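You operate a simulated robot arm through the tools that you are given. There is no shell and no other tool. Be economical: measure what you need, move in short steps, check, and stop when the job is done.

You run a simulated robot arm. Do the job below in one go: nothing can be reset, and whatever is moved stays where it is left.

## Task
Bring the bench damper to 3 bar: pump if low, bleed if high.
Fine: within 0.3 bar; open its valve first, shut it after, then leave the air bleed open.

Only the result counts: the job must be done as asked and must still hold three seconds after the hand-in. Knocking over, shifting, dropping, spilling or breaking anything else fails it.

## Robot
A 6-joint arm with a two-finger parallel gripper, fixed in place. Base frame: the origin is at the foot of the arm, x ahead of it, y to its left, z up; the work surface is at about z = 80. Readings come in cm, rad, newtons and seconds.
With the tool pointing down near the work surface it reaches from about 18 to 76 cm from the base axis. Its first joint turns from -2.897 to 2.897 rad. Payload 3.91 kg.
Tool frame: the origin (TCP) lies between the finger pads and is the grasp point; the fingertips stand 3 cm ahead of it; z points along the fingers, y is the line along which they close. The gripper opens to 11 cm. The fingers are 2 cm wide and 1 cm thick; the gripper's body (4.8 by 11.2 cm) begins 5.5 cm behind the TCP.
Orientation is that of the tool frame in the base frame, as [roll, pitch, yaw] about the fixed x, y, z axes, in that order (R = Rz(yaw) Ry(pitch) Rx(roll)). With the fingers straight down and closing along the base's y, the tool's x points along the base's -x, its y along +y and its z along -z.

## Interface
- The arm moves only by the tool servo_tool. Its argument "increments" is a list of rows, each a list of 7 numbers: the shift along the base's x, y, z in m, then the turn, a rotation vector about the base's x, y, z in rad, then the gripper command, from -1 (fully open) to 1 (shut), values between in proportion. In form: [[x, y, z, wx, wy, wz, grip], ...]. A call has 1 to 10 rows; each row shifts and turns the commanded pose from where the row before left it. A row lasts 0.2 s, in which the tool goes at most 5 cm and 0.15 rad; a call with a longer step from one row to the next is refused whole, and so is a gripper value outside its range. A pose out of reach is approached as far as the arm can. The call stops where the force on the tool passes 40 N (or 10 N more than at its start, if that is more) or the arm is blocked; 0.2 s more then pass. The fingers move at their own pace (about 4.5 cm/s each) and stop on an object; they squeeze with about 32 N. The grip force told is the motor's: it shows also when the fingers shut on nothing. Time passes only in rows, and 0.2 s behind the last, so rows that do not move let the fingers close. The reply holds the time, the measured pose of the TCP, the force on the tool along the base axes, the opening and the grip force, in the units named above and with some noise, with the torque about the TCP (base axes, N m) and any sound that the robot's microphone picked up.
- Cameras (640 x 400 px; columns grow to the right, rows downward): "scene" is fixed at [5.31, -50.16, 148.1]; the picture's right is [0.06, -1.00, 0.00], its down [-0.76, -0.04, -0.65] and it looks along [0.65, 0.04, -0.76] (base axes); focal length 332 px, centre (320, 200). "wrist" rides on the gripper at [7.1, 2.2, -10.7] in the tool frame; the picture's right is [-0.29, 0.96, 0.00], its down [-0.76, -0.23, -0.61] and it looks along [-0.58, -0.18, 0.79] (tool axes); focal length 243 px, centre (320, 200). There is no depth. A picture from a camera that has moved, and an enlarged one, comes with that camera's place and axes in the base frame and with its lens.
- camera(camera): a new picture of that camera. No time passes.
- lift_body(by): slides the trunk up (or, below 0, down) by that many cm; the arm rides with it, the base frame stays. It gives what a move gives, with no picture.
- inspect(camera, box): a new picture of the part [left, top, right, bottom] of that camera's present view, enlarged. No time passes.
- close_job(): hands the job in; it is judged then, once.

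Go step by step. Nothing tells you positions but the pictures and the camera data: compare them with the known pose of the tool, close in by small moves and look again before you grip or let go. The budget is 120 turns and 68 pictures, counting those below and the enlarged ones. Unless the task says otherwise, let go and move clear before handing in, and close with one line.

The tools are called after "Request:" by a JSON object that holds its "fn" and its "kwargs". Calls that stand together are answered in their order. servo_tool: Moves the arm, as the interface text tells. Its arguments: {"type":"object","properties":{"increments":{"type":"array","items":{"type":"array","items":{"type":"number"}}}},"required":["increments"]} The other tools are called the same way: lift_body (by) slides the trunk up or down; camera (camera) takes a picture; inspect (camera, box) takes an enlarged picture of a part of a camera's view; close_job () hands the job in.

At the start:

```text
time_s: 0.0
tool_pos: [36.15, -29.98, 111.79]
tcp_rot: [3.141, 0.0, 3.141]
contact_force: [-0.6, 0.2, -0.1]
torque: [0.01, 0.01, -0.07]
opening: 11.01
finger_force: 0.1
trunk travel left (down, up): [-52.5, 6.5]
```

scene: 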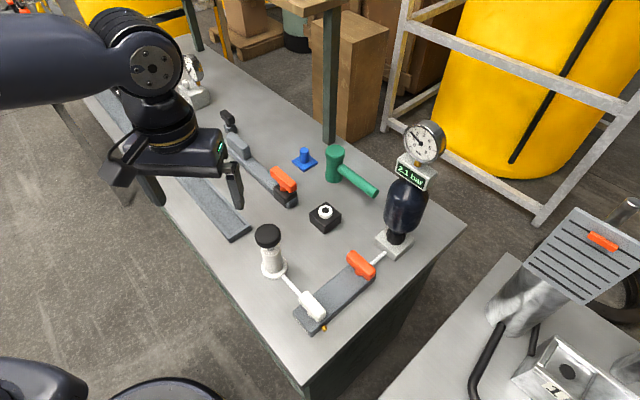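
wrist: 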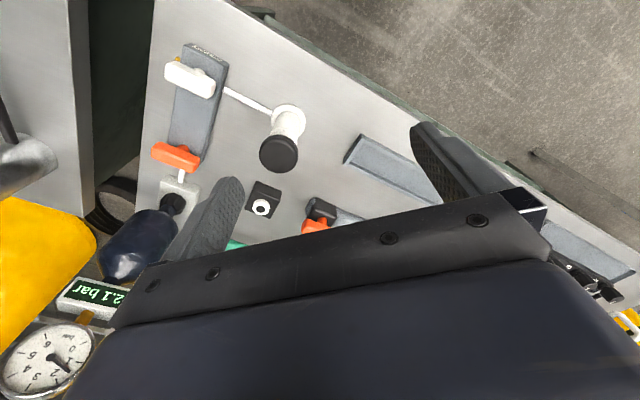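

I see a pump (black knob), a manifold with white and orange levers, and a damper showing 2.1 bar. I'll zoom in on these first.

Request:
{"fn": "inspect", "kwargs": {"camera": "scene", "box": [230, 200, 430, 345]}}

Request:
{"fn": "inspect", "kwargs": {"camera": "scene", "box": [200, 100, 400, 225]}}

Request:
{"fn": "inspect", "kwargs": {"camera": "wrist", "box": [130, 30, 330, 230]}}

```text
2.76 times, centred on (330, 272) of scene
camera zoom: at [5.31, -50.16, 148.1], right [0.06, -1.0, 0.0], down [-0.76, -0.04, -0.65], along [0.65, 0.04, -0.76], focal length 914 px, centre (292, 0)
```

zoom: 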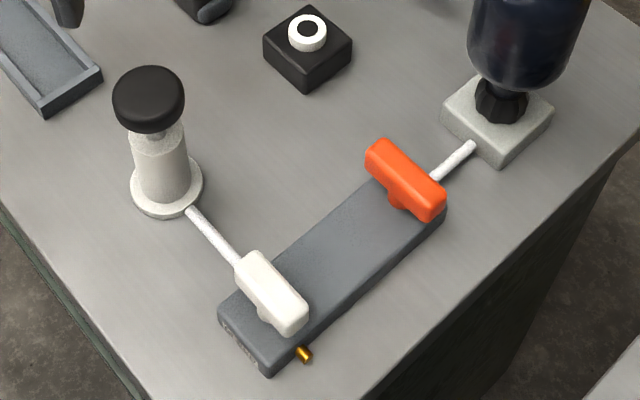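

```text
3.20 times, centred on (300, 162) of scene
camera zoom: at [5.31, -50.16, 148.1], right [0.06, -1.0, 0.0], down [-0.76, -0.04, -0.65], along [0.65, 0.04, -0.76], focal length 1061 px, centre (384, 320)
```

zoom: 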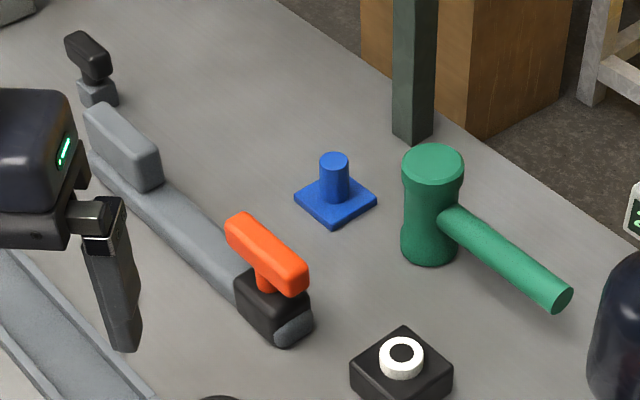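

```text
2.00 times, centred on (230, 130) of wrist
camera zoom: at [29.02, -27.88, 122.57], right [0.29, 0.96, 0.0], down [0.76, -0.23, 0.61], along [0.58, -0.18, -0.79], focal length 485 px, centre (500, 340)
```

zoom: 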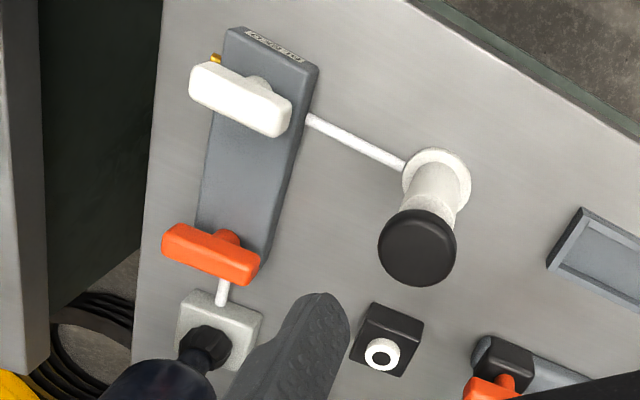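

White handle is at about (30.8,-47,87) and orange at about (40.2,-56.5,87). Both lie across the manifold, and the pump knob is at about (42,-37,94). I'll move above the orange handle, turning the gripper 45°, and look again.

Request:
{"fn": "servo_tool", "kwargs": {"increments": [[0.003, -0.025, -0.003, 0, 0, 0.0785, -1], [0.003, -0.025, -0.003, 0, 0, 0.0785, -1], [0.003, -0.025, -0.003, 0, 0, 0.0785, -1], [0.003, -0.025, -0.003, 0, 0, 0.0785, -1], [0.003, -0.025, -0.003, 0, 0, 0.0785, -1], [0.003, -0.025, -0.003, 0, 0, 0.0785, -1], [0.003, -0.025, -0.003, 0, 0, 0.0785, -1], [0.003, -0.025, -0.003, 0, 0, 0.0785, -1], [0.003, -0.025, -0.003, 0, 0, 0.0785, -1], [0.013, -0.04, -0.003, 0, 0, 0.0785, -1]]}}

Request:
{"fn": "camera", "kwargs": {"camera": "wrist"}}

Request:
{"fn": "inspect", "kwargs": {"camera": "scene", "box": [285, 280, 345, 340]}}

Request:
{"fn": "inspect", "kwargs": {"camera": "scene", "box": [240, 215, 300, 285]}}

```text
time_s: 2.2
tool_pos: [40.11, -56.57, 108.69]
tcp_rot: [3.137, 0.001, -2.355]
contact_force: [0.3, 1.3, 0.6]
torque: [-0.03, -0.01, 0.05]
opening: 10.99
finger_force: 0.1
trunk travel left (down, up): [-52.5, 6.5]
```

```text
62 pictures are left
camera wrist: at [33.65, -60.19, 119.43], right [-0.47, 0.88, 0.0], down [0.7, 0.37, 0.61], along [0.53, 0.29, -0.79], focal length 243 px, centre (320, 200)
```

wrist: 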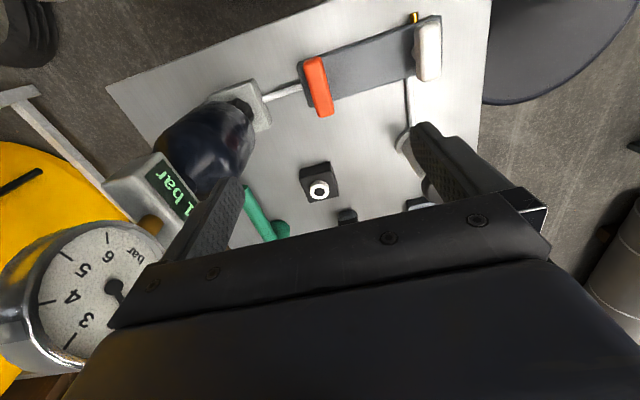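

```text
6.67 times, centred on (315, 310) of scene
camera zoom: at [5.31, -50.16, 148.1], right [0.06, -1.0, 0.0], down [-0.76, -0.04, -0.65], along [0.65, 0.04, -0.76], focal length 2210 px, centre (353, -533)
```

zoom: 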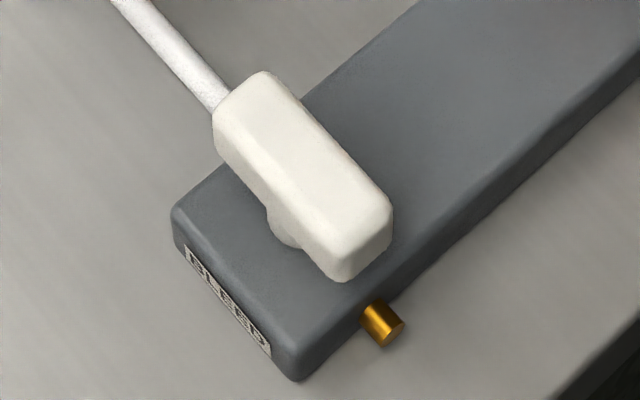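

```text
5.71 times, centred on (270, 250) of scene
camera zoom: at [5.31, -50.16, 148.1], right [0.06, -1.0, 0.0], down [-0.76, -0.04, -0.65], along [0.65, 0.04, -0.76], focal length 1894 px, centre (606, -86)
```

zoom: 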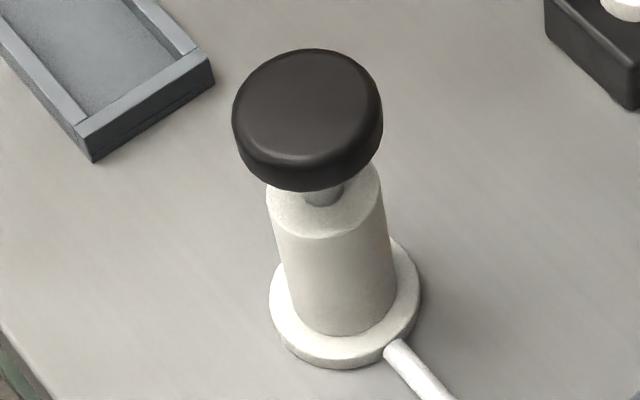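

White is labelled BLEED, and its outlet is the brass stub. I'll straddle the orange handle with the fingers closing along the manifold, going down to TCP z of about 89.

Request:
{"fn": "servo_tool", "kwargs": {"increments": [[0, 0, -0.03, 0, 0, 0, 0], [0, 0, -0.03, 0, 0, 0, 0], [0, 0, -0.03, 0, 0, 0, 0], [0, 0, -0.03, 0, 0, 0, 0], [-0.001, -0.001, -0.03, 0, 0, 0, 0], [0, 0, -0.025, 0, 0, 0, 0], [0, 0, -0.015, 0, 0, 0, 0], [0, 0, 0, 0, 0, 0, 0]]}}

Request:
{"fn": "camera", "kwargs": {"camera": "scene"}}

Request:
{"fn": "camera", "kwargs": {"camera": "wrist"}}

```text
time_s: 4.0
tool_pos: [39.94, -56.59, 89.86]
tcp_rot: [-3.141, -0.001, -2.357]
contact_force: [-1.1, -0.3, -0.4]
torque: [-0.01, 0.01, 0.03]
opening: 5.51
finger_force: 0.1
trunk travel left (down, up): [-52.5, 6.5]
```

```text
59 pictures are left
```

scene: 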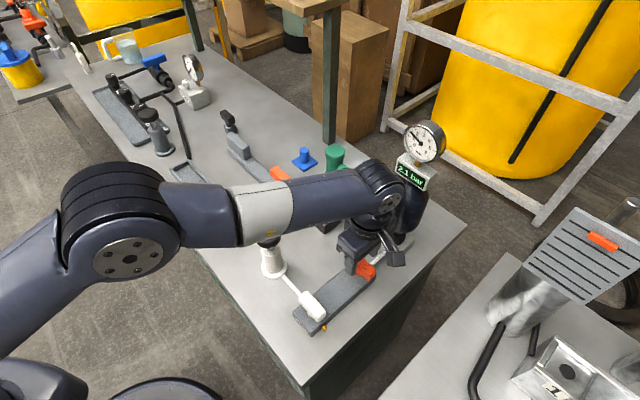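

```text
58 pictures are left
camera wrist: at [33.51, -60.12, 100.6], right [-0.47, 0.88, 0.0], down [0.7, 0.37, 0.61], along [0.54, 0.29, -0.79], focal length 243 px, centre (320, 200)
```

wrist: 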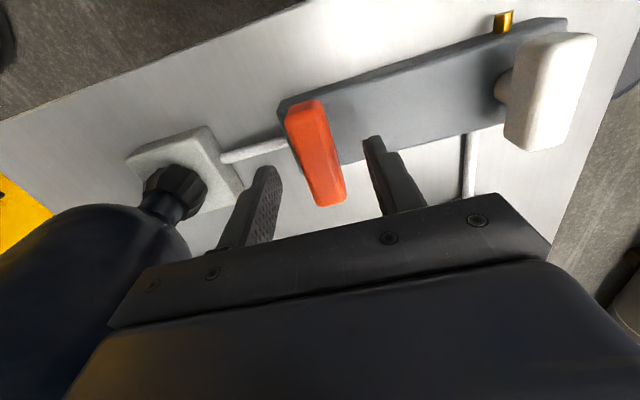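

Fingers straddle the orange handle well. There's a second apparatus at the far end of the bench, so I'll check it before acting.

Request:
{"fn": "inspect", "kwargs": {"camera": "scene", "box": [80, 30, 230, 190]}}

Request:
{"fn": "servo_tool", "kwargs": {"increments": [[-0.002, -0.002, -0.006, 0, 0, 0, 0], [0, 0, -0.006, 0, 0, 0, 0], [0, 0, -0.004, 0, 0, 0, 0]]}}

Request:
{"fn": "camera", "kwargs": {"camera": "wrist"}}

```text
2.50 times, centred on (155, 110) of scene
camera zoom: at [5.31, -50.16, 148.1], right [0.06, -1.0, 0.0], down [-0.76, -0.04, -0.65], along [0.65, 0.04, -0.76], focal length 829 px, centre (732, 425)
```

zoom: 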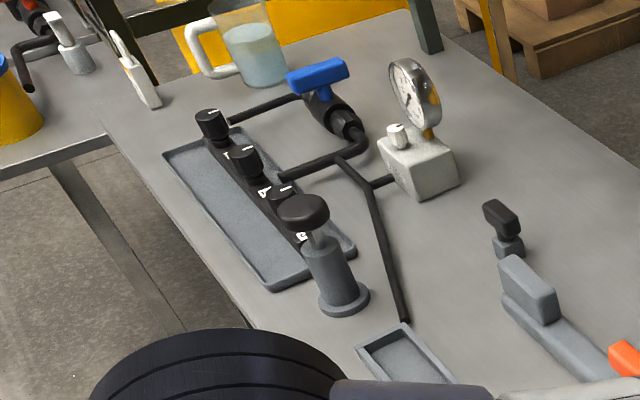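

```text
time_s: 4.8
tool_pos: [39.92, -56.83, 88.25]
tcp_rot: [-3.141, 0.0, -2.356]
contact_force: [0.6, -0.8, 0.6]
torque: [-0.03, -0.02, -0.01]
opening: 5.53
finger_force: 0.0
trunk travel left (down, up): [-52.5, 6.5]
```

```text
56 pictures are left
camera wrist: at [33.31, -60.31, 99.02], right [-0.47, 0.88, 0.0], down [0.7, 0.37, 0.61], along [0.54, 0.29, -0.79], focal length 243 px, centre (320, 200)
```

wrist: 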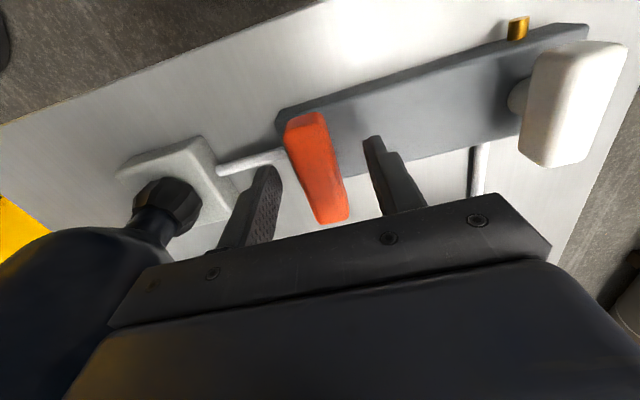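

The far circuit is a separate rig, and the damper with the bulb here is the one I want. Small correction, then grip the orange handle.

Request:
{"fn": "servo_tool", "kwargs": {"increments": [[-0.002, -0.002, -0.003, 0, 0, 0, 0], [0, 0, 0, 0, 0, 0, 0.5], [0, 0, 0, 0, 0, 0, 0.8], [0, 0, 0, 0, 0, 0, 0.8], [0, 0, 0, 0, 0, 0, 0.8]]}}

Request:
{"fn": "camera", "kwargs": {"camera": "wrist"}}

```text
time_s: 6.0
tool_pos: [39.74, -57.13, 87.97]
tcp_rot: [-3.139, 0.0, -2.357]
contact_force: [6.7, -8.5, 0.6]
torque: [-0.16, -0.14, -0.08]
opening: 2.38
finger_force: 44.6
trunk travel left (down, up): [-52.5, 6.5]
```

```text
55 pictures are left
camera wrist: at [33.19, -60.63, 98.72], right [-0.47, 0.88, 0.0], down [0.7, 0.38, 0.61], along [0.54, 0.29, -0.79], focal length 243 px, centre (320, 200)
```

wrist: 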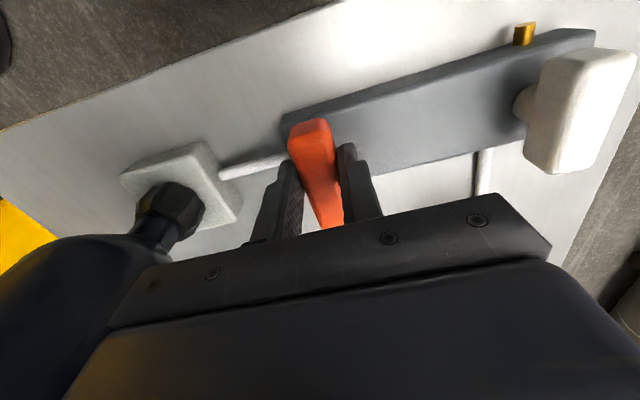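

Gripped, with the handle about 2.4 cm thick and a small lateral load. I'll relieve that and try a small turn clockwise (negative z) to see which way is free.

Request:
{"fn": "servo_tool", "kwargs": {"increments": [[0.002, -0.002, 0, 0, 0, 0, 0.8], [0, 0, 0, 0, 0, -0.08, 0.8], [0, 0, 0, 0, 0, -0.08, 0.8]]}}

```text
time_s: 6.8
tool_pos: [39.7, -57.14, 88.03]
tcp_rot: [3.14, 0.001, -2.516]
contact_force: [-6.4, 4.0, 4.8]
torque: [0.08, 0.0, 1.61]
opening: 2.67
finger_force: 44.8
trunk travel left (down, up): [-52.5, 6.5]
```

The opening grew as it would if the handle stayed put, so that direction is likely a stop. I'll try counter-clockwise.

Request:
{"fn": "servo_tool", "kwargs": {"increments": [[-0.001, 0.001, 0, 0, 0, 0.08, 0.8], [0, 0, 0, 0, 0, 0.08, 0.8], [0, 0, 0, 0, 0, 0.1, 0.8], [0, 0, 0, 0, 0, 0.1, 0.8]]}}

Request:
{"fn": "camera", "kwargs": {"camera": "wrist"}}

```text
time_s: 7.8
tool_pos: [39.86, -57.34, 87.95]
tcp_rot: [-3.137, -0.002, -2.154]
contact_force: [7.3, -8.1, 4.2]
torque: [1.14, -0.49, -0.08]
opening: 2.36
finger_force: 45.2
trunk travel left (down, up): [-52.5, 6.5]
```

```text
54 pictures are left
camera wrist: at [34.15, -61.95, 98.71], right [-0.64, 0.77, 0.0], down [0.61, 0.51, 0.61], along [0.47, 0.39, -0.79], focal length 243 px, centre (320, 200)
```

wrist: 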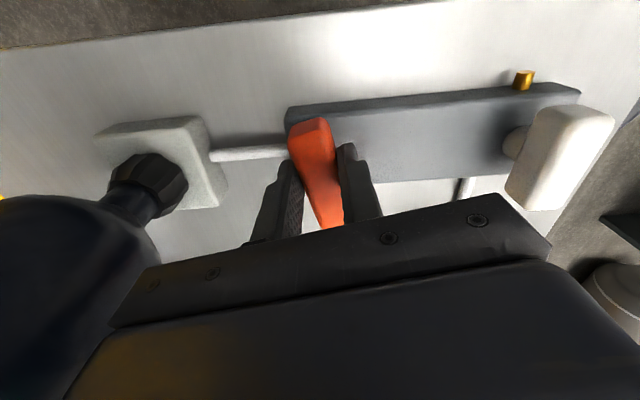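

It turns this way (counter-clockwise). I'll continue in steps and watch the clearance to the damper.

Request:
{"fn": "servo_tool", "kwargs": {"increments": [[0.001, -0.001, 0, 0, 0, 0.12, 0.8], [0, 0, 0, 0, 0, 0.12, 0.8], [0, 0, 0, 0, 0, 0.12, 0.8], [0, 0, 0, 0, 0, 0.12, 0.8], [0, 0, 0, 0, 0, 0.1, 0.8]]}}

Request:
{"fn": "camera", "kwargs": {"camera": "wrist"}}

Request:
{"fn": "camera", "kwargs": {"camera": "scene"}}

```text
time_s: 9.0
tool_pos: [40.29, -57.35, 88.01]
tcp_rot: [-3.137, -0.005, -1.571]
contact_force: [33.9, -17.5, 6.5]
torque: [0.93, -0.17, -0.27]
opening: 2.38
finger_force: 44.5
trunk travel left (down, up): [-52.5, 6.5]
```

```text
53 pictures are left
camera wrist: at [38.12, -64.41, 98.73], right [-0.96, 0.29, 0.0], down [0.23, 0.76, 0.61], along [0.18, 0.58, -0.8], focal length 243 px, centre (320, 200)
```

wrist: 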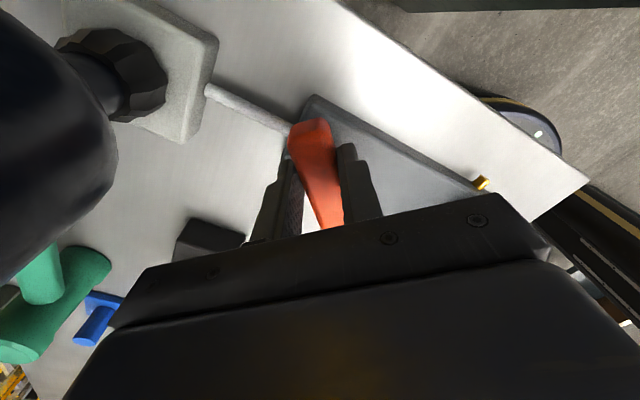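

```text
52 pictures are left
```

scene: 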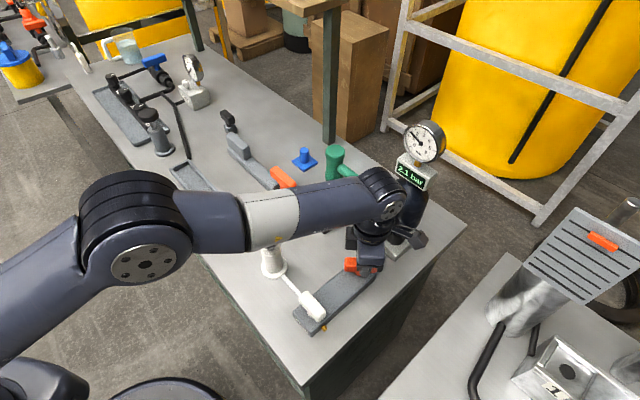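

The orange handle is halfway. The wrist's camera body would come too near the damper at full turn, so I'll release, rise, swing the wrist 180° the other way, and regrip at the pivot, about (40.4,-56.5).

Request:
{"fn": "servo_tool", "kwargs": {"increments": [[0.004, -0.002, 0, 0, 0, 0, 0.8], [0, 0, 0, 0, 0, 0, 0], [0, 0, 0, 0, 0, 0, 0], [0, 0, 0, 0, 0, 0, 0], [0, 0, 0.03, 0, 0, 0, 0], [0, 0, 0.03, 0, 0, -0.14, 0], [0, 0, 0.02, 0, 0, -0.15, 0], [0, 0, 0, 0, 0, -0.15, 0], [0, 0, 0, 0, 0, -0.15, 0], [0, 0, 0, 0, 0, -0.15, 0]]}}

Request:
{"fn": "servo_tool", "kwargs": {"increments": [[0, 0, 0, 0, 0, -0.15, 0], [0, 0, 0, 0, 0, -0.15, 0], [0, 0, 0, 0, 0, -0.15, 0], [0, 0, 0, 0, 0, -0.15, 0], [0, 0, 0, 0, 0, -0.15, 0], [0, 0, 0, 0, 0, -0.15, 0], [0, 0, 0, 0, 0, -0.15, 0], [0, 0, 0, 0, 0, -0.15, 0], [0, 0, 0, 0, 0, -0.15, 0], [0, 0, 0, 0, 0, -0.15, 0]]}}

Request:
{"fn": "servo_tool", "kwargs": {"increments": [[0, 0, 0, 0, 0, -0.15, 0], [0, 0, 0, 0, 0, -0.15, 0], [0, 0, 0, 0, 0, -0.15, 0], [0, 0, 0, 0, 0, -0.15, 0], [0, 0, 0, 0, 0, -0.15, 0], [0, 0, 0, 0, 0, 0, 0]]}}

Request:
{"fn": "camera", "kwargs": {"camera": "wrist"}}

Request:
{"fn": "camera", "kwargs": {"camera": "scene"}}

```text
time_s: 11.2
tool_pos: [40.26, -57.41, 95.87]
tcp_rot: [-3.141, -0.001, -2.318]
contact_force: [-0.7, -1.1, 0.6]
torque: [-0.02, -0.03, -0.05]
opening: 5.5
finger_force: 0.0
trunk travel left (down, up): [-52.5, 6.5]
```

```text
time_s: 13.4
tool_pos: [40.19, -57.34, 95.93]
tcp_rot: [-3.141, 0.0, 2.467]
contact_force: [0.5, 0.5, 0.8]
torque: [-0.01, 0.05, 0.02]
opening: 5.49
finger_force: 0.1
trunk travel left (down, up): [-52.5, 6.5]
```

```text
time_s: 14.8
tool_pos: [40.27, -57.29, 96.04]
tcp_rot: [-3.141, 0.001, 1.718]
contact_force: [0.7, -0.8, 0.4]
torque: [0.01, 0.0, 0.01]
opening: 5.49
finger_force: 0.1
trunk travel left (down, up): [-52.5, 6.5]
```

```text
51 pictures are left
camera wrist: at [41.29, -50.08, 106.67], right [0.99, -0.15, 0.0], down [-0.12, -0.79, 0.61], along [-0.09, -0.6, -0.79], focal length 243 px, centre (320, 200)
```

wrist: 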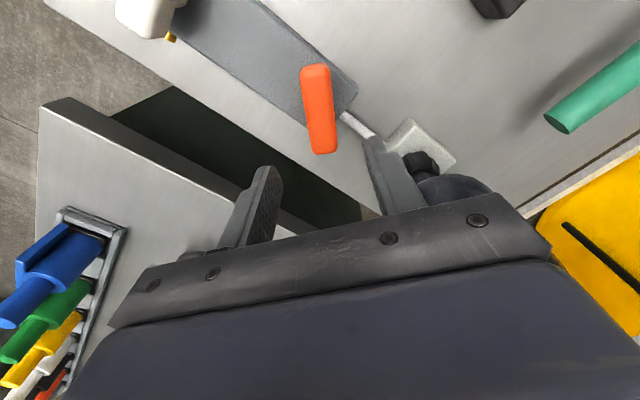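

```text
50 pictures are left
```

scene: 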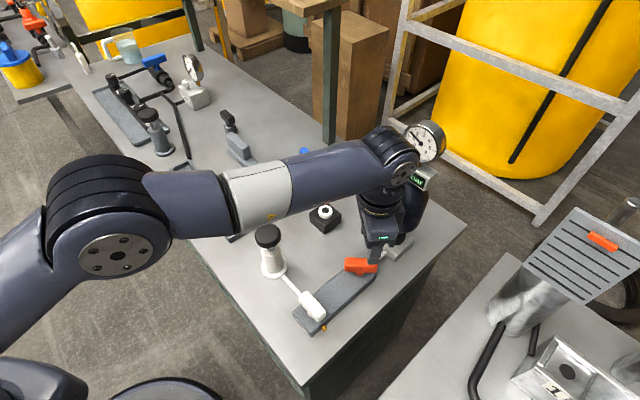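

Handle is now along y, centred at about (40.4,-56.1). I'll align, descend and regrip.

Request:
{"fn": "servo_tool", "kwargs": {"increments": [[0.001, 0.006, 0, 0, 0, -0.147, 0], [0, 0.005, -0.03, 0, 0, 0, 0], [0, 0, -0.03, 0, 0, 0, 0], [0, 0, -0.02, 0, 0, 0, 0], [0, 0, 0, 0, 0, 0, 0.5], [0, 0, 0, 0, 0, 0, 0.8], [0, 0, 0, 0, 0, 0, 0.8], [0, 0, 0, 0, 0, 0, 0.8]]}}

Request:
{"fn": "servo_tool", "kwargs": {"increments": [[0, 0, 0, 0, 0, 0.12, 0.8], [0, 0, 0, 0, 0, 0.12, 0.8], [0, 0, 0, 0, 0, 0.12, 0.8]]}}

Request:
{"fn": "camera", "kwargs": {"camera": "wrist"}}

```text
time_s: 16.6
tool_pos: [40.36, -56.27, 87.9]
tcp_rot: [3.141, -0.002, 1.572]
contact_force: [-2.2, 0.7, -2.6]
torque: [-0.21, -0.03, -0.01]
opening: 2.38
finger_force: 45.5
trunk travel left (down, up): [-52.5, 6.5]
```

```text
time_s: 17.4
tool_pos: [40.29, -56.37, 87.77]
tcp_rot: [-3.141, 0.0, 1.936]
contact_force: [-9.6, -2.0, -9.2]
torque: [-1.25, -0.42, -0.04]
opening: 2.39
finger_force: 45.2
trunk travel left (down, up): [-52.5, 6.5]
```

```text
49 pictures are left
camera wrist: at [39.75, -48.95, 98.55], right [1.0, 0.07, 0.0], down [0.05, -0.79, 0.61], along [0.04, -0.61, -0.79], focal length 243 px, centre (320, 200)
```

wrist: 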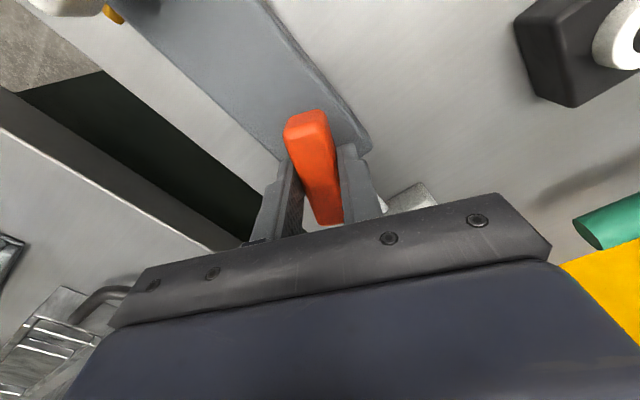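

Turning nicely. Continuing to the along-manifold position until it stops.

Request:
{"fn": "servo_tool", "kwargs": {"increments": [[0, 0, 0.001, 0, 0, 0.12, 0.8], [0, 0, 0, 0, 0, 0.12, 0.8], [0, 0, 0, 0, 0, 0.12, 0.8], [0, 0, 0, 0, 0, 0.06, 0.8]]}}

Request:
{"fn": "inspect", "kwargs": {"camera": "scene", "box": [380, 110, 460, 200]}}

Request:
{"fn": "camera", "kwargs": {"camera": "wrist"}}

```text
time_s: 18.4
tool_pos: [40.2, -56.49, 87.77]
tcp_rot: [3.139, -0.007, 2.354]
contact_force: [-16.9, -1.8, -22.6]
torque: [-0.89, -0.18, -0.03]
opening: 2.4
finger_force: 44.2
trunk travel left (down, up): [-52.5, 6.5]
```

```text
4.44 times, centred on (420, 155) of scene
camera zoom: at [5.31, -50.16, 148.1], right [0.06, -1.0, 0.0], down [-0.76, -0.04, -0.65], along [0.65, 0.04, -0.76], focal length 1473 px, centre (-124, 400)
```

zoom: 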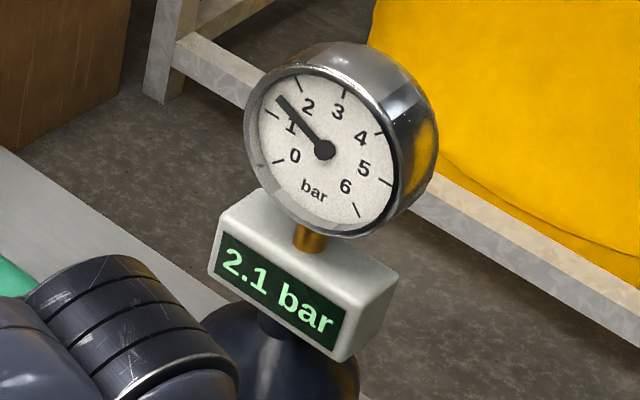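

```text
47 pictures are left
camera wrist: at [36.71, -49.9, 98.59], right [0.88, 0.47, 0.0], down [0.37, -0.7, 0.6], along [0.28, -0.53, -0.8], focal length 243 px, centre (320, 200)
```

wrist: 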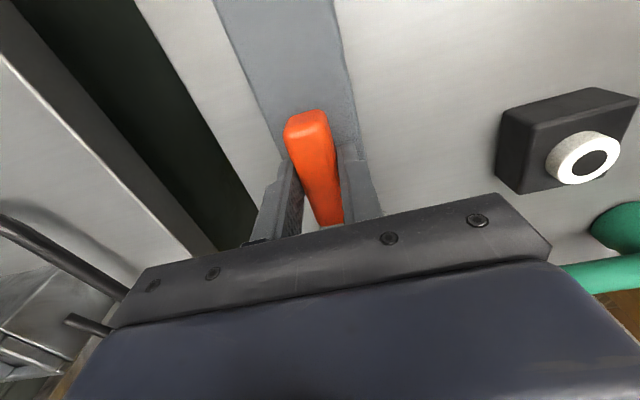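

The handle is along the manifold and pressure still reads 2.1, so no leak. I'll nudge to confirm the stop, then release, rise and look.

Request:
{"fn": "servo_tool", "kwargs": {"increments": [[0.002, 0, 0.002, 0, 0, 0.1, 0.8], [0, 0, 0, 0, 0, 0, 0.8]]}}

Request:
{"fn": "servo_tool", "kwargs": {"increments": [[0, 0, 0, 0, 0, -0.1, 0.8], [0, 0, 0, 0, 0, 0, 0], [0, 0, 0, 0, 0, 0, 0], [0, 0, 0.03, 0, 0, 0, 0], [0, 0, 0.04, 0, 0, 0, 0], [0, 0, 0.05, 0, 0, 0, 0], [0, 0, 0, 0, 0, 0, 0]]}}

Request:
{"fn": "camera", "kwargs": {"camera": "wrist"}}

```text
time_s: 19.0
tool_pos: [40.18, -56.55, 87.89]
tcp_rot: [3.141, -0.009, 2.449]
contact_force: [-26.9, -1.9, -27.7]
torque: [0.16, 0.79, -1.28]
opening: 2.53
finger_force: 45.0
trunk travel left (down, up): [-52.5, 6.5]
```

```text
time_s: 20.6
tool_pos: [40.76, -56.15, 100.03]
tcp_rot: [3.141, 0.0, 2.353]
contact_force: [0.3, 0.5, 0.9]
torque: [0.0, 0.0, 0.01]
opening: 5.47
finger_force: 0.1
trunk travel left (down, up): [-52.5, 6.5]
```

```text
46 pictures are left
camera wrist: at [37.19, -49.61, 110.8], right [0.88, 0.47, 0.0], down [0.37, -0.7, 0.61], along [0.28, -0.54, -0.79], focal length 243 px, centre (320, 200)
```

wrist: 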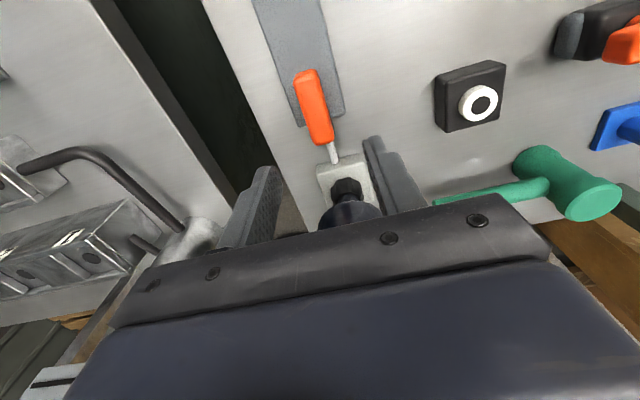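

Orange is open and on its stop. Next I move above the pump knob at about (41.5,-37.4), back to the neutral yaw.

Request:
{"fn": "servo_tool", "kwargs": {"increments": [[0.0, 0.01, 0.04, 0, 0, 0.1, -0.5], [0.001, 0.025, 0.01, 0, 0, 0.1, -0.5], [0.001, 0.025, 0, 0, 0, 0.1, -0.5], [0.001, 0.025, 0, 0, 0, 0.1, -0.5], [0.001, 0.025, 0, 0, 0, 0.1, -0.5], [0.001, 0.025, 0, 0, 0, 0.1, -0.5], [0.001, 0.025, 0, 0, 0, 0.1, -0.5], [0, 0.0275, 0, 0, 0, 0.088, -0.5], [0, 0, 0, 0, 0, 0, -0.5]]}}

Request:
{"fn": "camera", "kwargs": {"camera": "wrist"}}

Request:
{"fn": "camera", "kwargs": {"camera": "scene"}}

```text
time_s: 22.6
tool_pos: [41.11, -37.48, 105.23]
tcp_rot: [-3.141, 0.0, -3.14]
contact_force: [-0.4, -0.5, -0.6]
torque: [-0.04, -0.01, -0.02]
opening: 8.22
finger_force: 0.0
trunk travel left (down, up): [-52.5, 6.5]
```

```text
45 pictures are left
camera wrist: at [33.97, -35.34, 116.0], right [0.29, 0.96, 0.0], down [0.76, -0.23, 0.61], along [0.58, -0.18, -0.79], focal length 243 px, centre (320, 200)
```

wrist: 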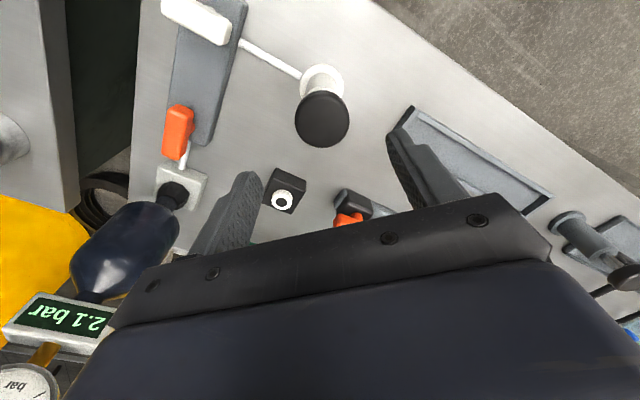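

```text
44 pictures are left
```

scene: 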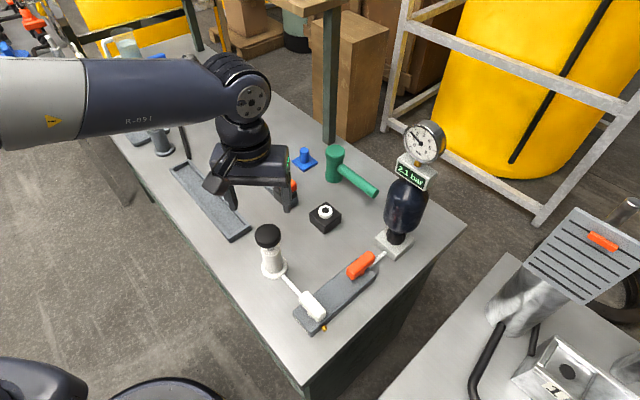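

Knob at about (41.3,-37.5, top ~95). I'll come down over it and grip it around the rim.

Request:
{"fn": "servo_tool", "kwargs": {"increments": [[0.002, 0, -0.03, 0, 0, 0, -0.5], [0, 0, -0.03, 0, 0, 0, -0.5], [0, 0, -0.03, 0, 0, 0, -0.5], [0, 0, -0.01, 0, 0, 0, -0.5], [0, 0, -0.01, 0, 0, 0, -0.5], [0, 0, 0, 0, 0, 0, -0.5]]}}

Request:
{"fn": "camera", "kwargs": {"camera": "wrist"}}

Request:
{"fn": "inspect", "kwargs": {"camera": "scene", "box": [200, 170, 320, 290]}}

```text
time_s: 24.0
tool_pos: [41.17, -37.58, 94.28]
tcp_rot: [-3.14, 0.0, 3.141]
contact_force: [0.1, -0.9, 0.1]
torque: [0.01, 0.02, 0.01]
opening: 8.25
finger_force: 0.1
trunk travel left (down, up): [-52.5, 6.5]
```

```text
43 pictures are left
camera wrist: at [34.09, -35.4, 105.03], right [0.29, 0.96, 0.0], down [0.76, -0.23, 0.61], along [0.58, -0.18, -0.79], focal length 243 px, centre (320, 200)
```

wrist: 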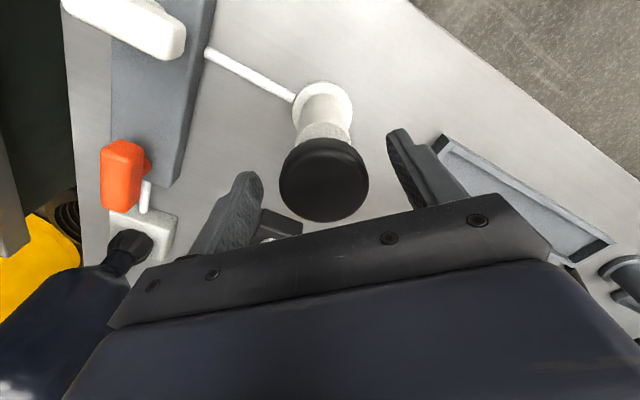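

```text
3.33 times, centred on (260, 230) of scene
camera zoom: at [5.31, -50.16, 148.1], right [0.06, -1.0, 0.0], down [-0.76, -0.04, -0.65], along [0.65, 0.04, -0.76], focal length 1105 px, centre (520, 100)
```

zoom: 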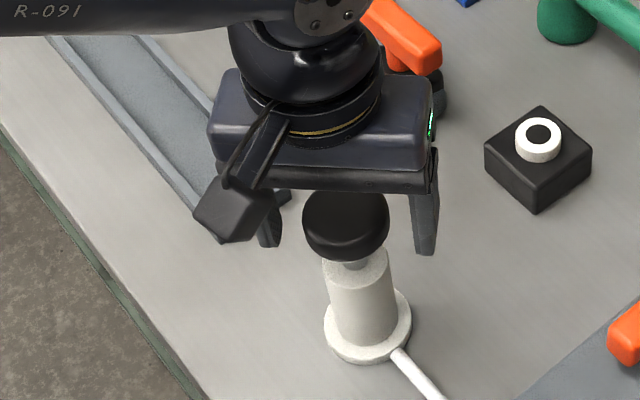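

Knob is at about z 91.5–93.5, centred at x 41.5. I'll lower 1 cm, grip and try pulling up gently.

Request:
{"fn": "servo_tool", "kwargs": {"increments": [[0.004, 0, -0.01, 0, 0, 0, -0.5], [0, 0, -0.002, 0, 0, 0, -0.2], [0, 0, 0, 0, 0, 0, 0.5], [0, 0, 0, 0, 0, 0, 0.5], [0, 0, 0, 0, 0, 0, 0.5], [0, 0, 0, 0, 0, 0, 0.5]]}}

Request:
{"fn": "servo_tool", "kwargs": {"increments": [[0, 0, 0.01, 0, 0, 0, 0.5], [0, 0, 0.01, 0, 0, 0, 0.5]]}}

Request:
{"fn": "inspect", "kwargs": {"camera": "scene", "box": [200, 170, 320, 290]}}

```text
time_s: 25.4
tool_pos: [41.79, -37.46, 92.94]
tcp_rot: [-3.141, -0.001, -3.139]
contact_force: [0.3, 7.7, -0.5]
torque: [-0.14, 0.13, 0.06]
opening: 5.1
finger_force: 45.0
trunk travel left (down, up): [-52.5, 6.5]
```

```text
time_s: 26.0
tool_pos: [41.76, -37.39, 95.07]
tcp_rot: [-3.142, 0.0, -3.141]
contact_force: [-4.8, 15.8, -20.2]
torque: [-0.22, -0.38, 0.06]
opening: 5.12
finger_force: 32.0
trunk travel left (down, up): [-52.5, 6.5]
```

```text
3.33 times, centred on (260, 230) of scene
camera zoom: at [5.31, -50.16, 148.1], right [0.06, -1.0, 0.0], down [-0.76, -0.04, -0.65], along [0.65, 0.04, -0.76], focal length 1105 px, centre (520, 100)
```

zoom: 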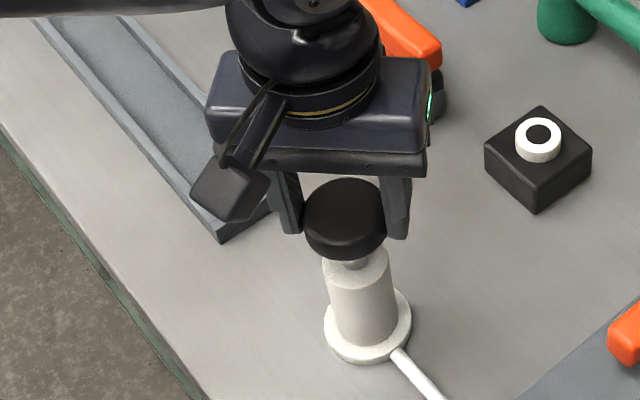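

The fingers slid up and the knob didn't rise, so the plunger is at its top and must be pushed down. I'll release, close the fingers and press on the knob.

Request:
{"fn": "servo_tool", "kwargs": {"increments": [[0, 0.001, 0, 0, 0, 0, -0.2], [0, 0, 0, 0, 0, 0, -0.2], [0, 0, 0.03, 0, 0, 0, -0.2], [-0.001, 0, 0.02, 0, 0, 0, 0], [0, 0, 0, 0, 0, 0, 0.9], [0, 0, 0, 0, 0, 0, 0.9], [0, 0, 0, 0, 0, 0, 0.9], [0, 0, 0, 0, 0, 0, 0.9]]}}

Request:
{"fn": "servo_tool", "kwargs": {"increments": [[0, 0, -0.01, 0, 0, 0, 0.9], [0, 0, -0.01, 0, 0, 0, 0.9], [0, 0, -0.01, 0, 0, 0, 0.9], [0, 0, -0.005, 0, 0, 0, 0.9], [0, 0, -0.005, 0, 0, 0, 0.9], [0, 0, -0.005, 0, 0, 0, 0.9]]}}

Request:
{"fn": "inspect", "kwargs": {"camera": "scene", "box": [200, 120, 450, 290]}}

```text
time_s: 27.8
tool_pos: [41.68, -37.53, 100.06]
tcp_rot: [-3.141, -0.002, 3.141]
contact_force: [1.1, -0.4, -0.7]
torque: [0.0, -0.02, 0.02]
opening: 0.55
finger_force: 0.0
trunk travel left (down, up): [-52.5, 6.5]
```

```text
time_s: 29.2
tool_pos: [41.61, -37.64, 95.49]
tcp_rot: [3.141, 0.0, -3.142]
contact_force: [0.7, 0.9, 2.0]
torque: [0.04, -0.01, 0.01]
opening: 0.54
finger_force: 0.2
trunk travel left (down, up): [-52.5, 6.5]
```

```text
2.35 times, centred on (325, 205) of scene
camera zoom: at [5.31, -50.16, 148.1], right [0.06, -1.0, 0.0], down [-0.76, -0.04, -0.65], along [0.65, 0.04, -0.76], focal length 780 px, centre (308, 188)
```

zoom: 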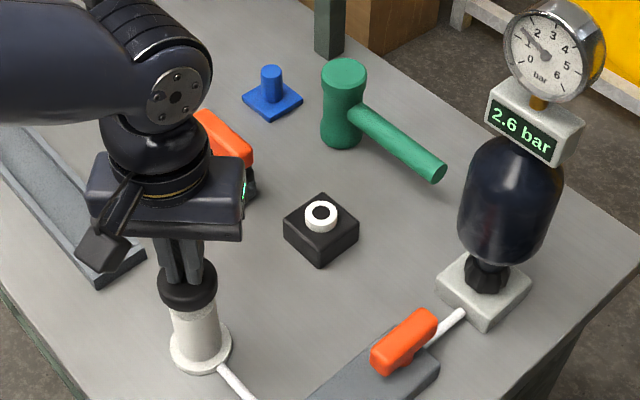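

One press raised it to 2.6 bar, so the bleed is shut. I'll lift to let the plunger return, then check.

Request:
{"fn": "servo_tool", "kwargs": {"increments": [[0, 0, 0.02, 0, 0, 0, 0.9], [0, 0, 0.02, 0, 0, 0, 0.9], [0, 0, 0, 0, 0, 0, 0.9]]}}

Request:
{"fn": "inspect", "kwargs": {"camera": "scene", "box": [200, 120, 450, 290]}}

```text
time_s: 30.0
tool_pos: [41.54, -37.48, 99.57]
tcp_rot: [-3.141, -0.003, -3.141]
contact_force: [-0.2, -0.2, 0.0]
torque: [-0.01, -0.01, 0.02]
opening: 0.57
finger_force: 0.0
trunk travel left (down, up): [-52.5, 6.5]
```

```text
2.35 times, centred on (325, 205) of scene
camera zoom: at [5.31, -50.16, 148.1], right [0.06, -1.0, 0.0], down [-0.76, -0.04, -0.65], along [0.65, 0.04, -0.76], focal length 780 px, centre (308, 188)
```

zoom: 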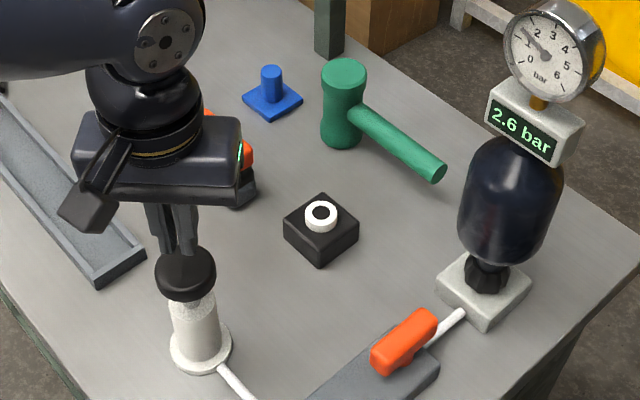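

It held at 2.6 and the knob sprang back. A second identical press should give about 3.0–3.1.

Request:
{"fn": "servo_tool", "kwargs": {"increments": [[0, 0, -0.01, 0, 0, 0, 0.9], [0, 0, -0.01, 0, 0, 0, 0.9], [0, 0, -0.01, 0, 0, 0, 0.9], [0, 0, -0.005, 0, 0, 0, 0.9], [0, 0, -0.005, 0, 0, 0, 0.9]]}}

Request:
{"fn": "inspect", "kwargs": {"camera": "scene", "box": [380, 110, 460, 200]}}

```text
time_s: 31.2
tool_pos: [41.61, -37.51, 95.73]
tcp_rot: [3.142, 0.0, 3.142]
contact_force: [0.1, 0.6, 0.9]
torque: [-0.01, 0.02, 0.0]
opening: 0.54
finger_force: 0.1
trunk travel left (down, up): [-52.5, 6.5]
```

```text
4.44 times, centred on (420, 155) of scene
camera zoom: at [5.31, -50.16, 148.1], right [0.06, -1.0, 0.0], down [-0.76, -0.04, -0.65], along [0.65, 0.04, -0.76], focal length 1473 px, centre (-124, 400)
```

zoom: 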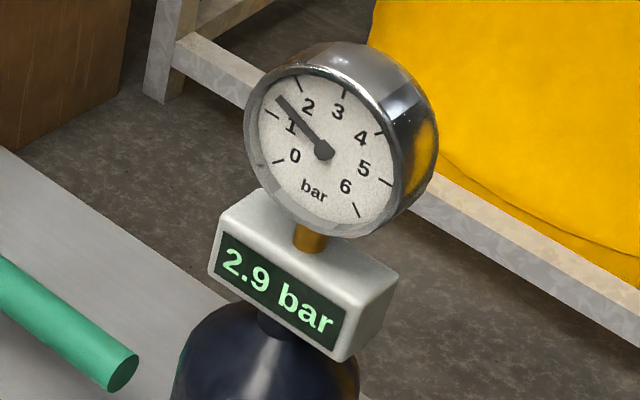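

Digital shows 2.9 bar, while the needle hasn't moved all along, so it's stuck and I'm trusting the display. A hair more press, then lift and re-read.

Request:
{"fn": "servo_tool", "kwargs": {"increments": [[0, 0, -0.0015, 0, 0, 0, 0.9], [0, 0, 0, 0, 0, 0, 0.9]]}}

Request:
{"fn": "inspect", "kwargs": {"camera": "scene", "box": [380, 110, 460, 200]}}

Request:
{"fn": "servo_tool", "kwargs": {"increments": [[0, 0, 0.03, 0, 0, 0, 0.9], [0, 0, 0.04, 0, 0, 0, 0.9], [0, 0, 0.02, 0, 0, 0, 0.5], [0, 0, 0, 0, 0, 0, 0]]}}

Request:
{"fn": "inspect", "kwargs": {"camera": "scene", "box": [380, 110, 460, 200]}}

```text
time_s: 31.8
tool_pos: [41.71, -37.52, 95.37]
tcp_rot: [-3.141, 0.0, 3.141]
contact_force: [-0.7, -0.3, 1.4]
torque: [-0.01, 0.01, -0.01]
opening: 0.54
finger_force: 0.1
trunk travel left (down, up): [-52.5, 6.5]
```

```text
4.44 times, centred on (420, 155) of scene
camera zoom: at [5.31, -50.16, 148.1], right [0.06, -1.0, 0.0], down [-0.76, -0.04, -0.65], along [0.65, 0.04, -0.76], focal length 1473 px, centre (-124, 400)
```

zoom: 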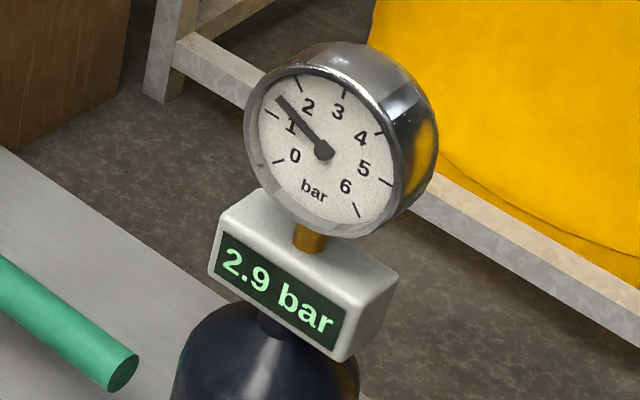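

```text
time_s: 32.8
tool_pos: [41.69, -37.44, 104.51]
tcp_rot: [-3.141, 0.0, 3.139]
contact_force: [0.0, -0.7, 0.8]
torque: [0.01, 0.01, -0.02]
opening: 5.53
finger_force: 0.5
trunk travel left (down, up): [-52.5, 6.5]
```

```text
4.44 times, centred on (420, 155) of scene
camera zoom: at [5.31, -50.16, 148.1], right [0.06, -1.0, 0.0], down [-0.76, -0.04, -0.65], along [0.65, 0.04, -0.76], focal length 1473 px, centre (-124, 400)
```

zoom: 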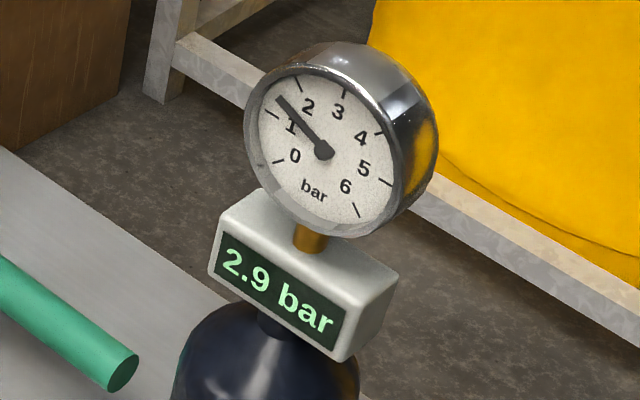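

Steady at 2.9 bar. Back to the orange handle to shut it.

Request:
{"fn": "servo_tool", "kwargs": {"increments": [[0, -0.024, 0, 0, 0, -0.1, 0], [-0.002, -0.024, 0, 0, 0, -0.1, 0], [-0.002, -0.024, 0, 0, 0, -0.1, 0], [-0.002, -0.024, 0, 0, 0, -0.1, 0], [-0.002, -0.024, 0, 0, 0, -0.1, 0], [-0.003, -0.024, 0, 0, 0, -0.1, 0], [-0.002, -0.024, 0, 0, 0, -0.1, 0], [-0.002, -0.023, 0, 0, 0, -0.085, 0], [0, 0, -0.04, 0, 0, 0, 0], [0, 0, -0.03, 0, 0, 0, 0]]}}

Request:
{"fn": "camera", "kwargs": {"camera": "wrist"}}

```text
time_s: 35.0
tool_pos: [40.13, -56.64, 97.38]
tcp_rot: [3.141, 0.0, 2.355]
contact_force: [0.5, -0.6, 0.8]
torque: [0.01, 0.0, 0.01]
opening: 5.47
finger_force: 0.1
trunk travel left (down, up): [-52.5, 6.5]
```

```text
35 pictures are left
camera wrist: at [36.66, -50.16, 108.13], right [0.88, 0.47, 0.0], down [0.37, -0.7, 0.61], along [0.29, -0.54, -0.79], focal length 243 px, centre (320, 200)
```

wrist: 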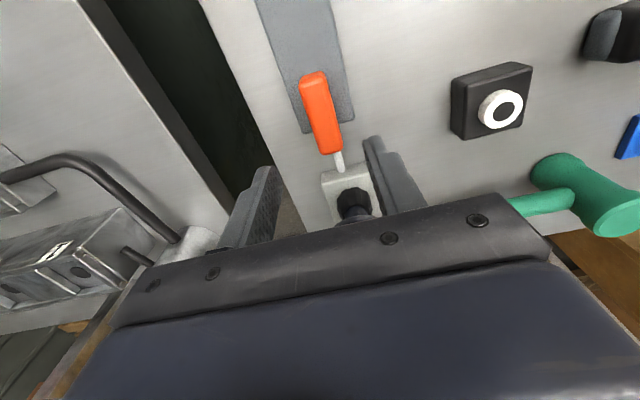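

Aligned; descend, grip, and begin turning clockwise.

Request:
{"fn": "servo_tool", "kwargs": {"increments": [[0, 0, -0.03, 0, 0, 0, 0], [0, 0, -0.03, 0, 0, 0, 0], [0, 0, -0.02, 0, 0, 0, 0], [0, 0, -0.013, 0, 0, 0, 0], [0, 0, 0, 0, 0, 0, 0.5], [0, 0, 0, 0, 0, 0, 0.8], [0, 0, 0, 0, 0, 0, 0.8], [0, 0, 0, 0, 0, 0, 0.8]]}}

Request:
{"fn": "servo_tool", "kwargs": {"increments": [[0, 0, 0, 0, 0, -0.12, 0.8], [0, 0, 0, 0, 0, -0.12, 0.8], [0, 0, 0, 0, 0, -0.12, 0.8], [0, 0, 0, 0, 0, -0.12, 0.8], [0, 0, 0, 0, 0, -0.12, 0.8]]}}

Request:
{"fn": "camera", "kwargs": {"camera": "wrist"}}

```text
time_s: 36.8
tool_pos: [40.16, -56.52, 88.14]
tcp_rot: [3.14, 0.0, 2.355]
contact_force: [4.5, 6.5, -3.1]
torque: [-0.04, -0.27, -0.06]
opening: 2.39
finger_force: 45.1
trunk travel left (down, up): [-52.5, 6.5]
```

```text
time_s: 38.0
tool_pos: [40.24, -56.55, 88.18]
tcp_rot: [-3.141, 0.002, 1.753]
contact_force: [12.1, 7.0, 7.7]
torque: [1.5, 0.1, -0.01]
opening: 2.4
finger_force: 45.1
trunk travel left (down, up): [-52.5, 6.5]
```

```text
34 pictures are left
camera wrist: at [41.13, -49.14, 98.88], right [0.99, -0.11, 0.0], down [-0.09, -0.79, 0.61], along [-0.07, -0.6, -0.79], focal length 243 px, centre (320, 200)
```

wrist: 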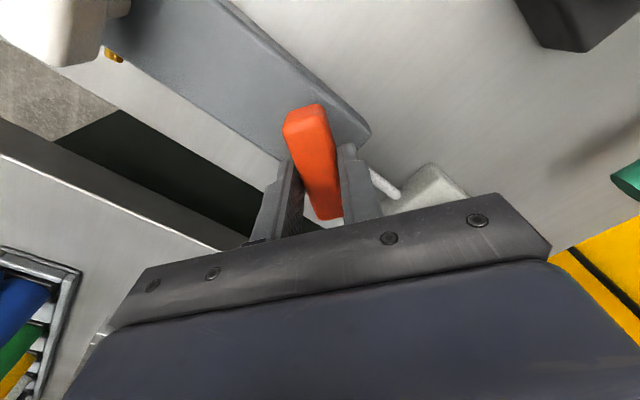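

Handle follows. Continue the remaining ~55° to the stop.

Request:
{"fn": "servo_tool", "kwargs": {"increments": [[0.001, 0, 0, 0, 0, -0.12, 0.8], [0, 0, 0, 0, 0, -0.12, 0.8], [0, 0, 0, 0, 0, -0.12, 0.8], [0, 0, 0, 0, 0, -0.12, 0.8], [0, 0, 0, 0, 0, -0.12, 0.8]]}}

Request:
{"fn": "servo_tool", "kwargs": {"increments": [[0, 0, 0, 0, 0, -0.12, 0.8], [0, 0, 0, 0, 0, -0.12, 0.8], [0, 0, 0, 0, 0, -0.12, 0.8], [0, 0, 0, 0, 0, -0.08, 0.8]]}}

Request:
{"fn": "camera", "kwargs": {"camera": "wrist"}}

Request:
{"fn": "camera", "kwargs": {"camera": "scene"}}

```text
time_s: 39.2
tool_pos: [40.36, -56.5, 88.18]
tcp_rot: [3.14, 0.002, 1.153]
contact_force: [9.0, 10.0, 13.0]
torque: [0.87, 0.01, 0.06]
opening: 2.37
finger_force: 45.2
trunk travel left (down, up): [-52.5, 6.5]
```

```text
time_s: 40.2
tool_pos: [40.27, -56.51, 88.0]
tcp_rot: [3.14, 0.0, 0.716]
contact_force: [13.9, 0.8, 13.3]
torque: [0.02, 0.12, 1.39]
opening: 2.46
finger_force: 44.5
trunk travel left (down, up): [-52.5, 6.5]
```

```text
33 pictures are left
camera wrist: at [47.09, -53.52, 98.87], right [0.41, -0.91, 0.0], down [-0.72, -0.32, 0.61], along [-0.55, -0.25, -0.79], focal length 243 px, centre (320, 200)
```

wrist: 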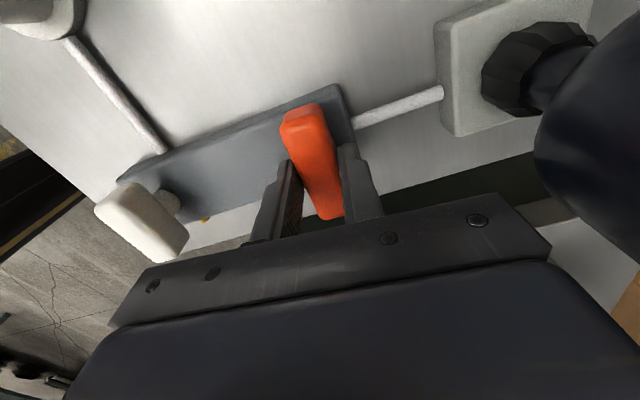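

```text
32 pictures are left
```

scene: 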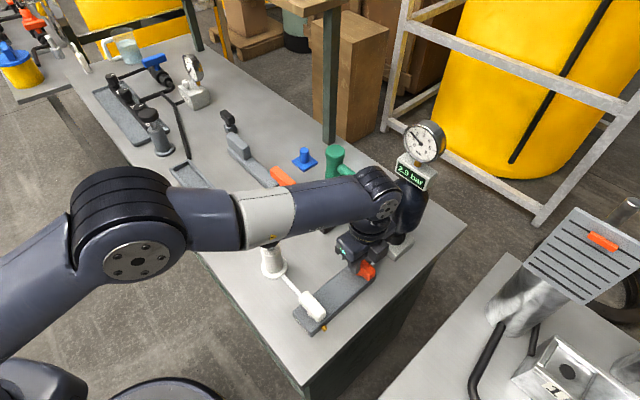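

The orange valve is back across and on its stop, and the display still shows 2.9. I'll release, rise and move over to the white bleed handle.

Request:
{"fn": "servo_tool", "kwargs": {"increments": [[0, 0, 0, 0, 0, 0.07, 0.8], [0, 0, 0, 0, 0, 0, 0], [0, 0, 0, 0, 0, 0, 0], [0, 0, 0.04, 0, 0, 0, 0], [0, 0, 0.04, 0, 0, 0, 0], [-0.024, 0.024, 0.02, 0, 0, 0, 0], [-0.024, 0.024, 0, 0, 0, 0, 0], [-0.024, 0.024, 0, 0, 0, 0, 0], [-0.024, 0.023, 0, 0, 0, 0, 0], [0, 0, 0, 0, 0, 0, 0]]}}

Request:
{"fn": "camera", "kwargs": {"camera": "wrist"}}

Request:
{"fn": "inspect", "kwargs": {"camera": "scene", "box": [240, 110, 460, 340]}}

```text
time_s: 42.4
tool_pos: [30.39, -47.13, 98.23]
tcp_rot: [-3.14, 0.0, 0.787]
contact_force: [0.3, -0.4, 0.1]
torque: [0.01, -0.01, 0.02]
opening: 5.5
finger_force: 0.1
trunk travel left (down, up): [-52.5, 6.5]
```

```text
31 pictures are left
camera wrist: at [36.96, -43.67, 108.94], right [0.47, -0.88, 0.0], down [-0.7, -0.37, 0.61], along [-0.54, -0.29, -0.79], focal length 243 px, centre (320, 200)
```

wrist: 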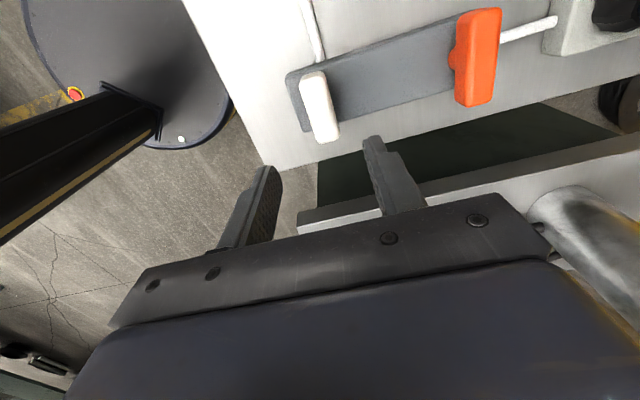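

```text
1.74 times, centred on (350, 225) of scene
camera zoom: at [5.31, -50.16, 148.1], right [0.06, -1.0, 0.0], down [-0.76, -0.04, -0.65], along [0.65, 0.04, -0.76], focal length 576 px, centre (268, 156)
```

zoom: 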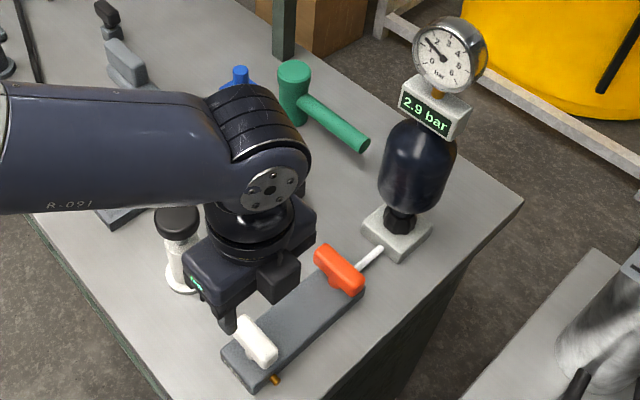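

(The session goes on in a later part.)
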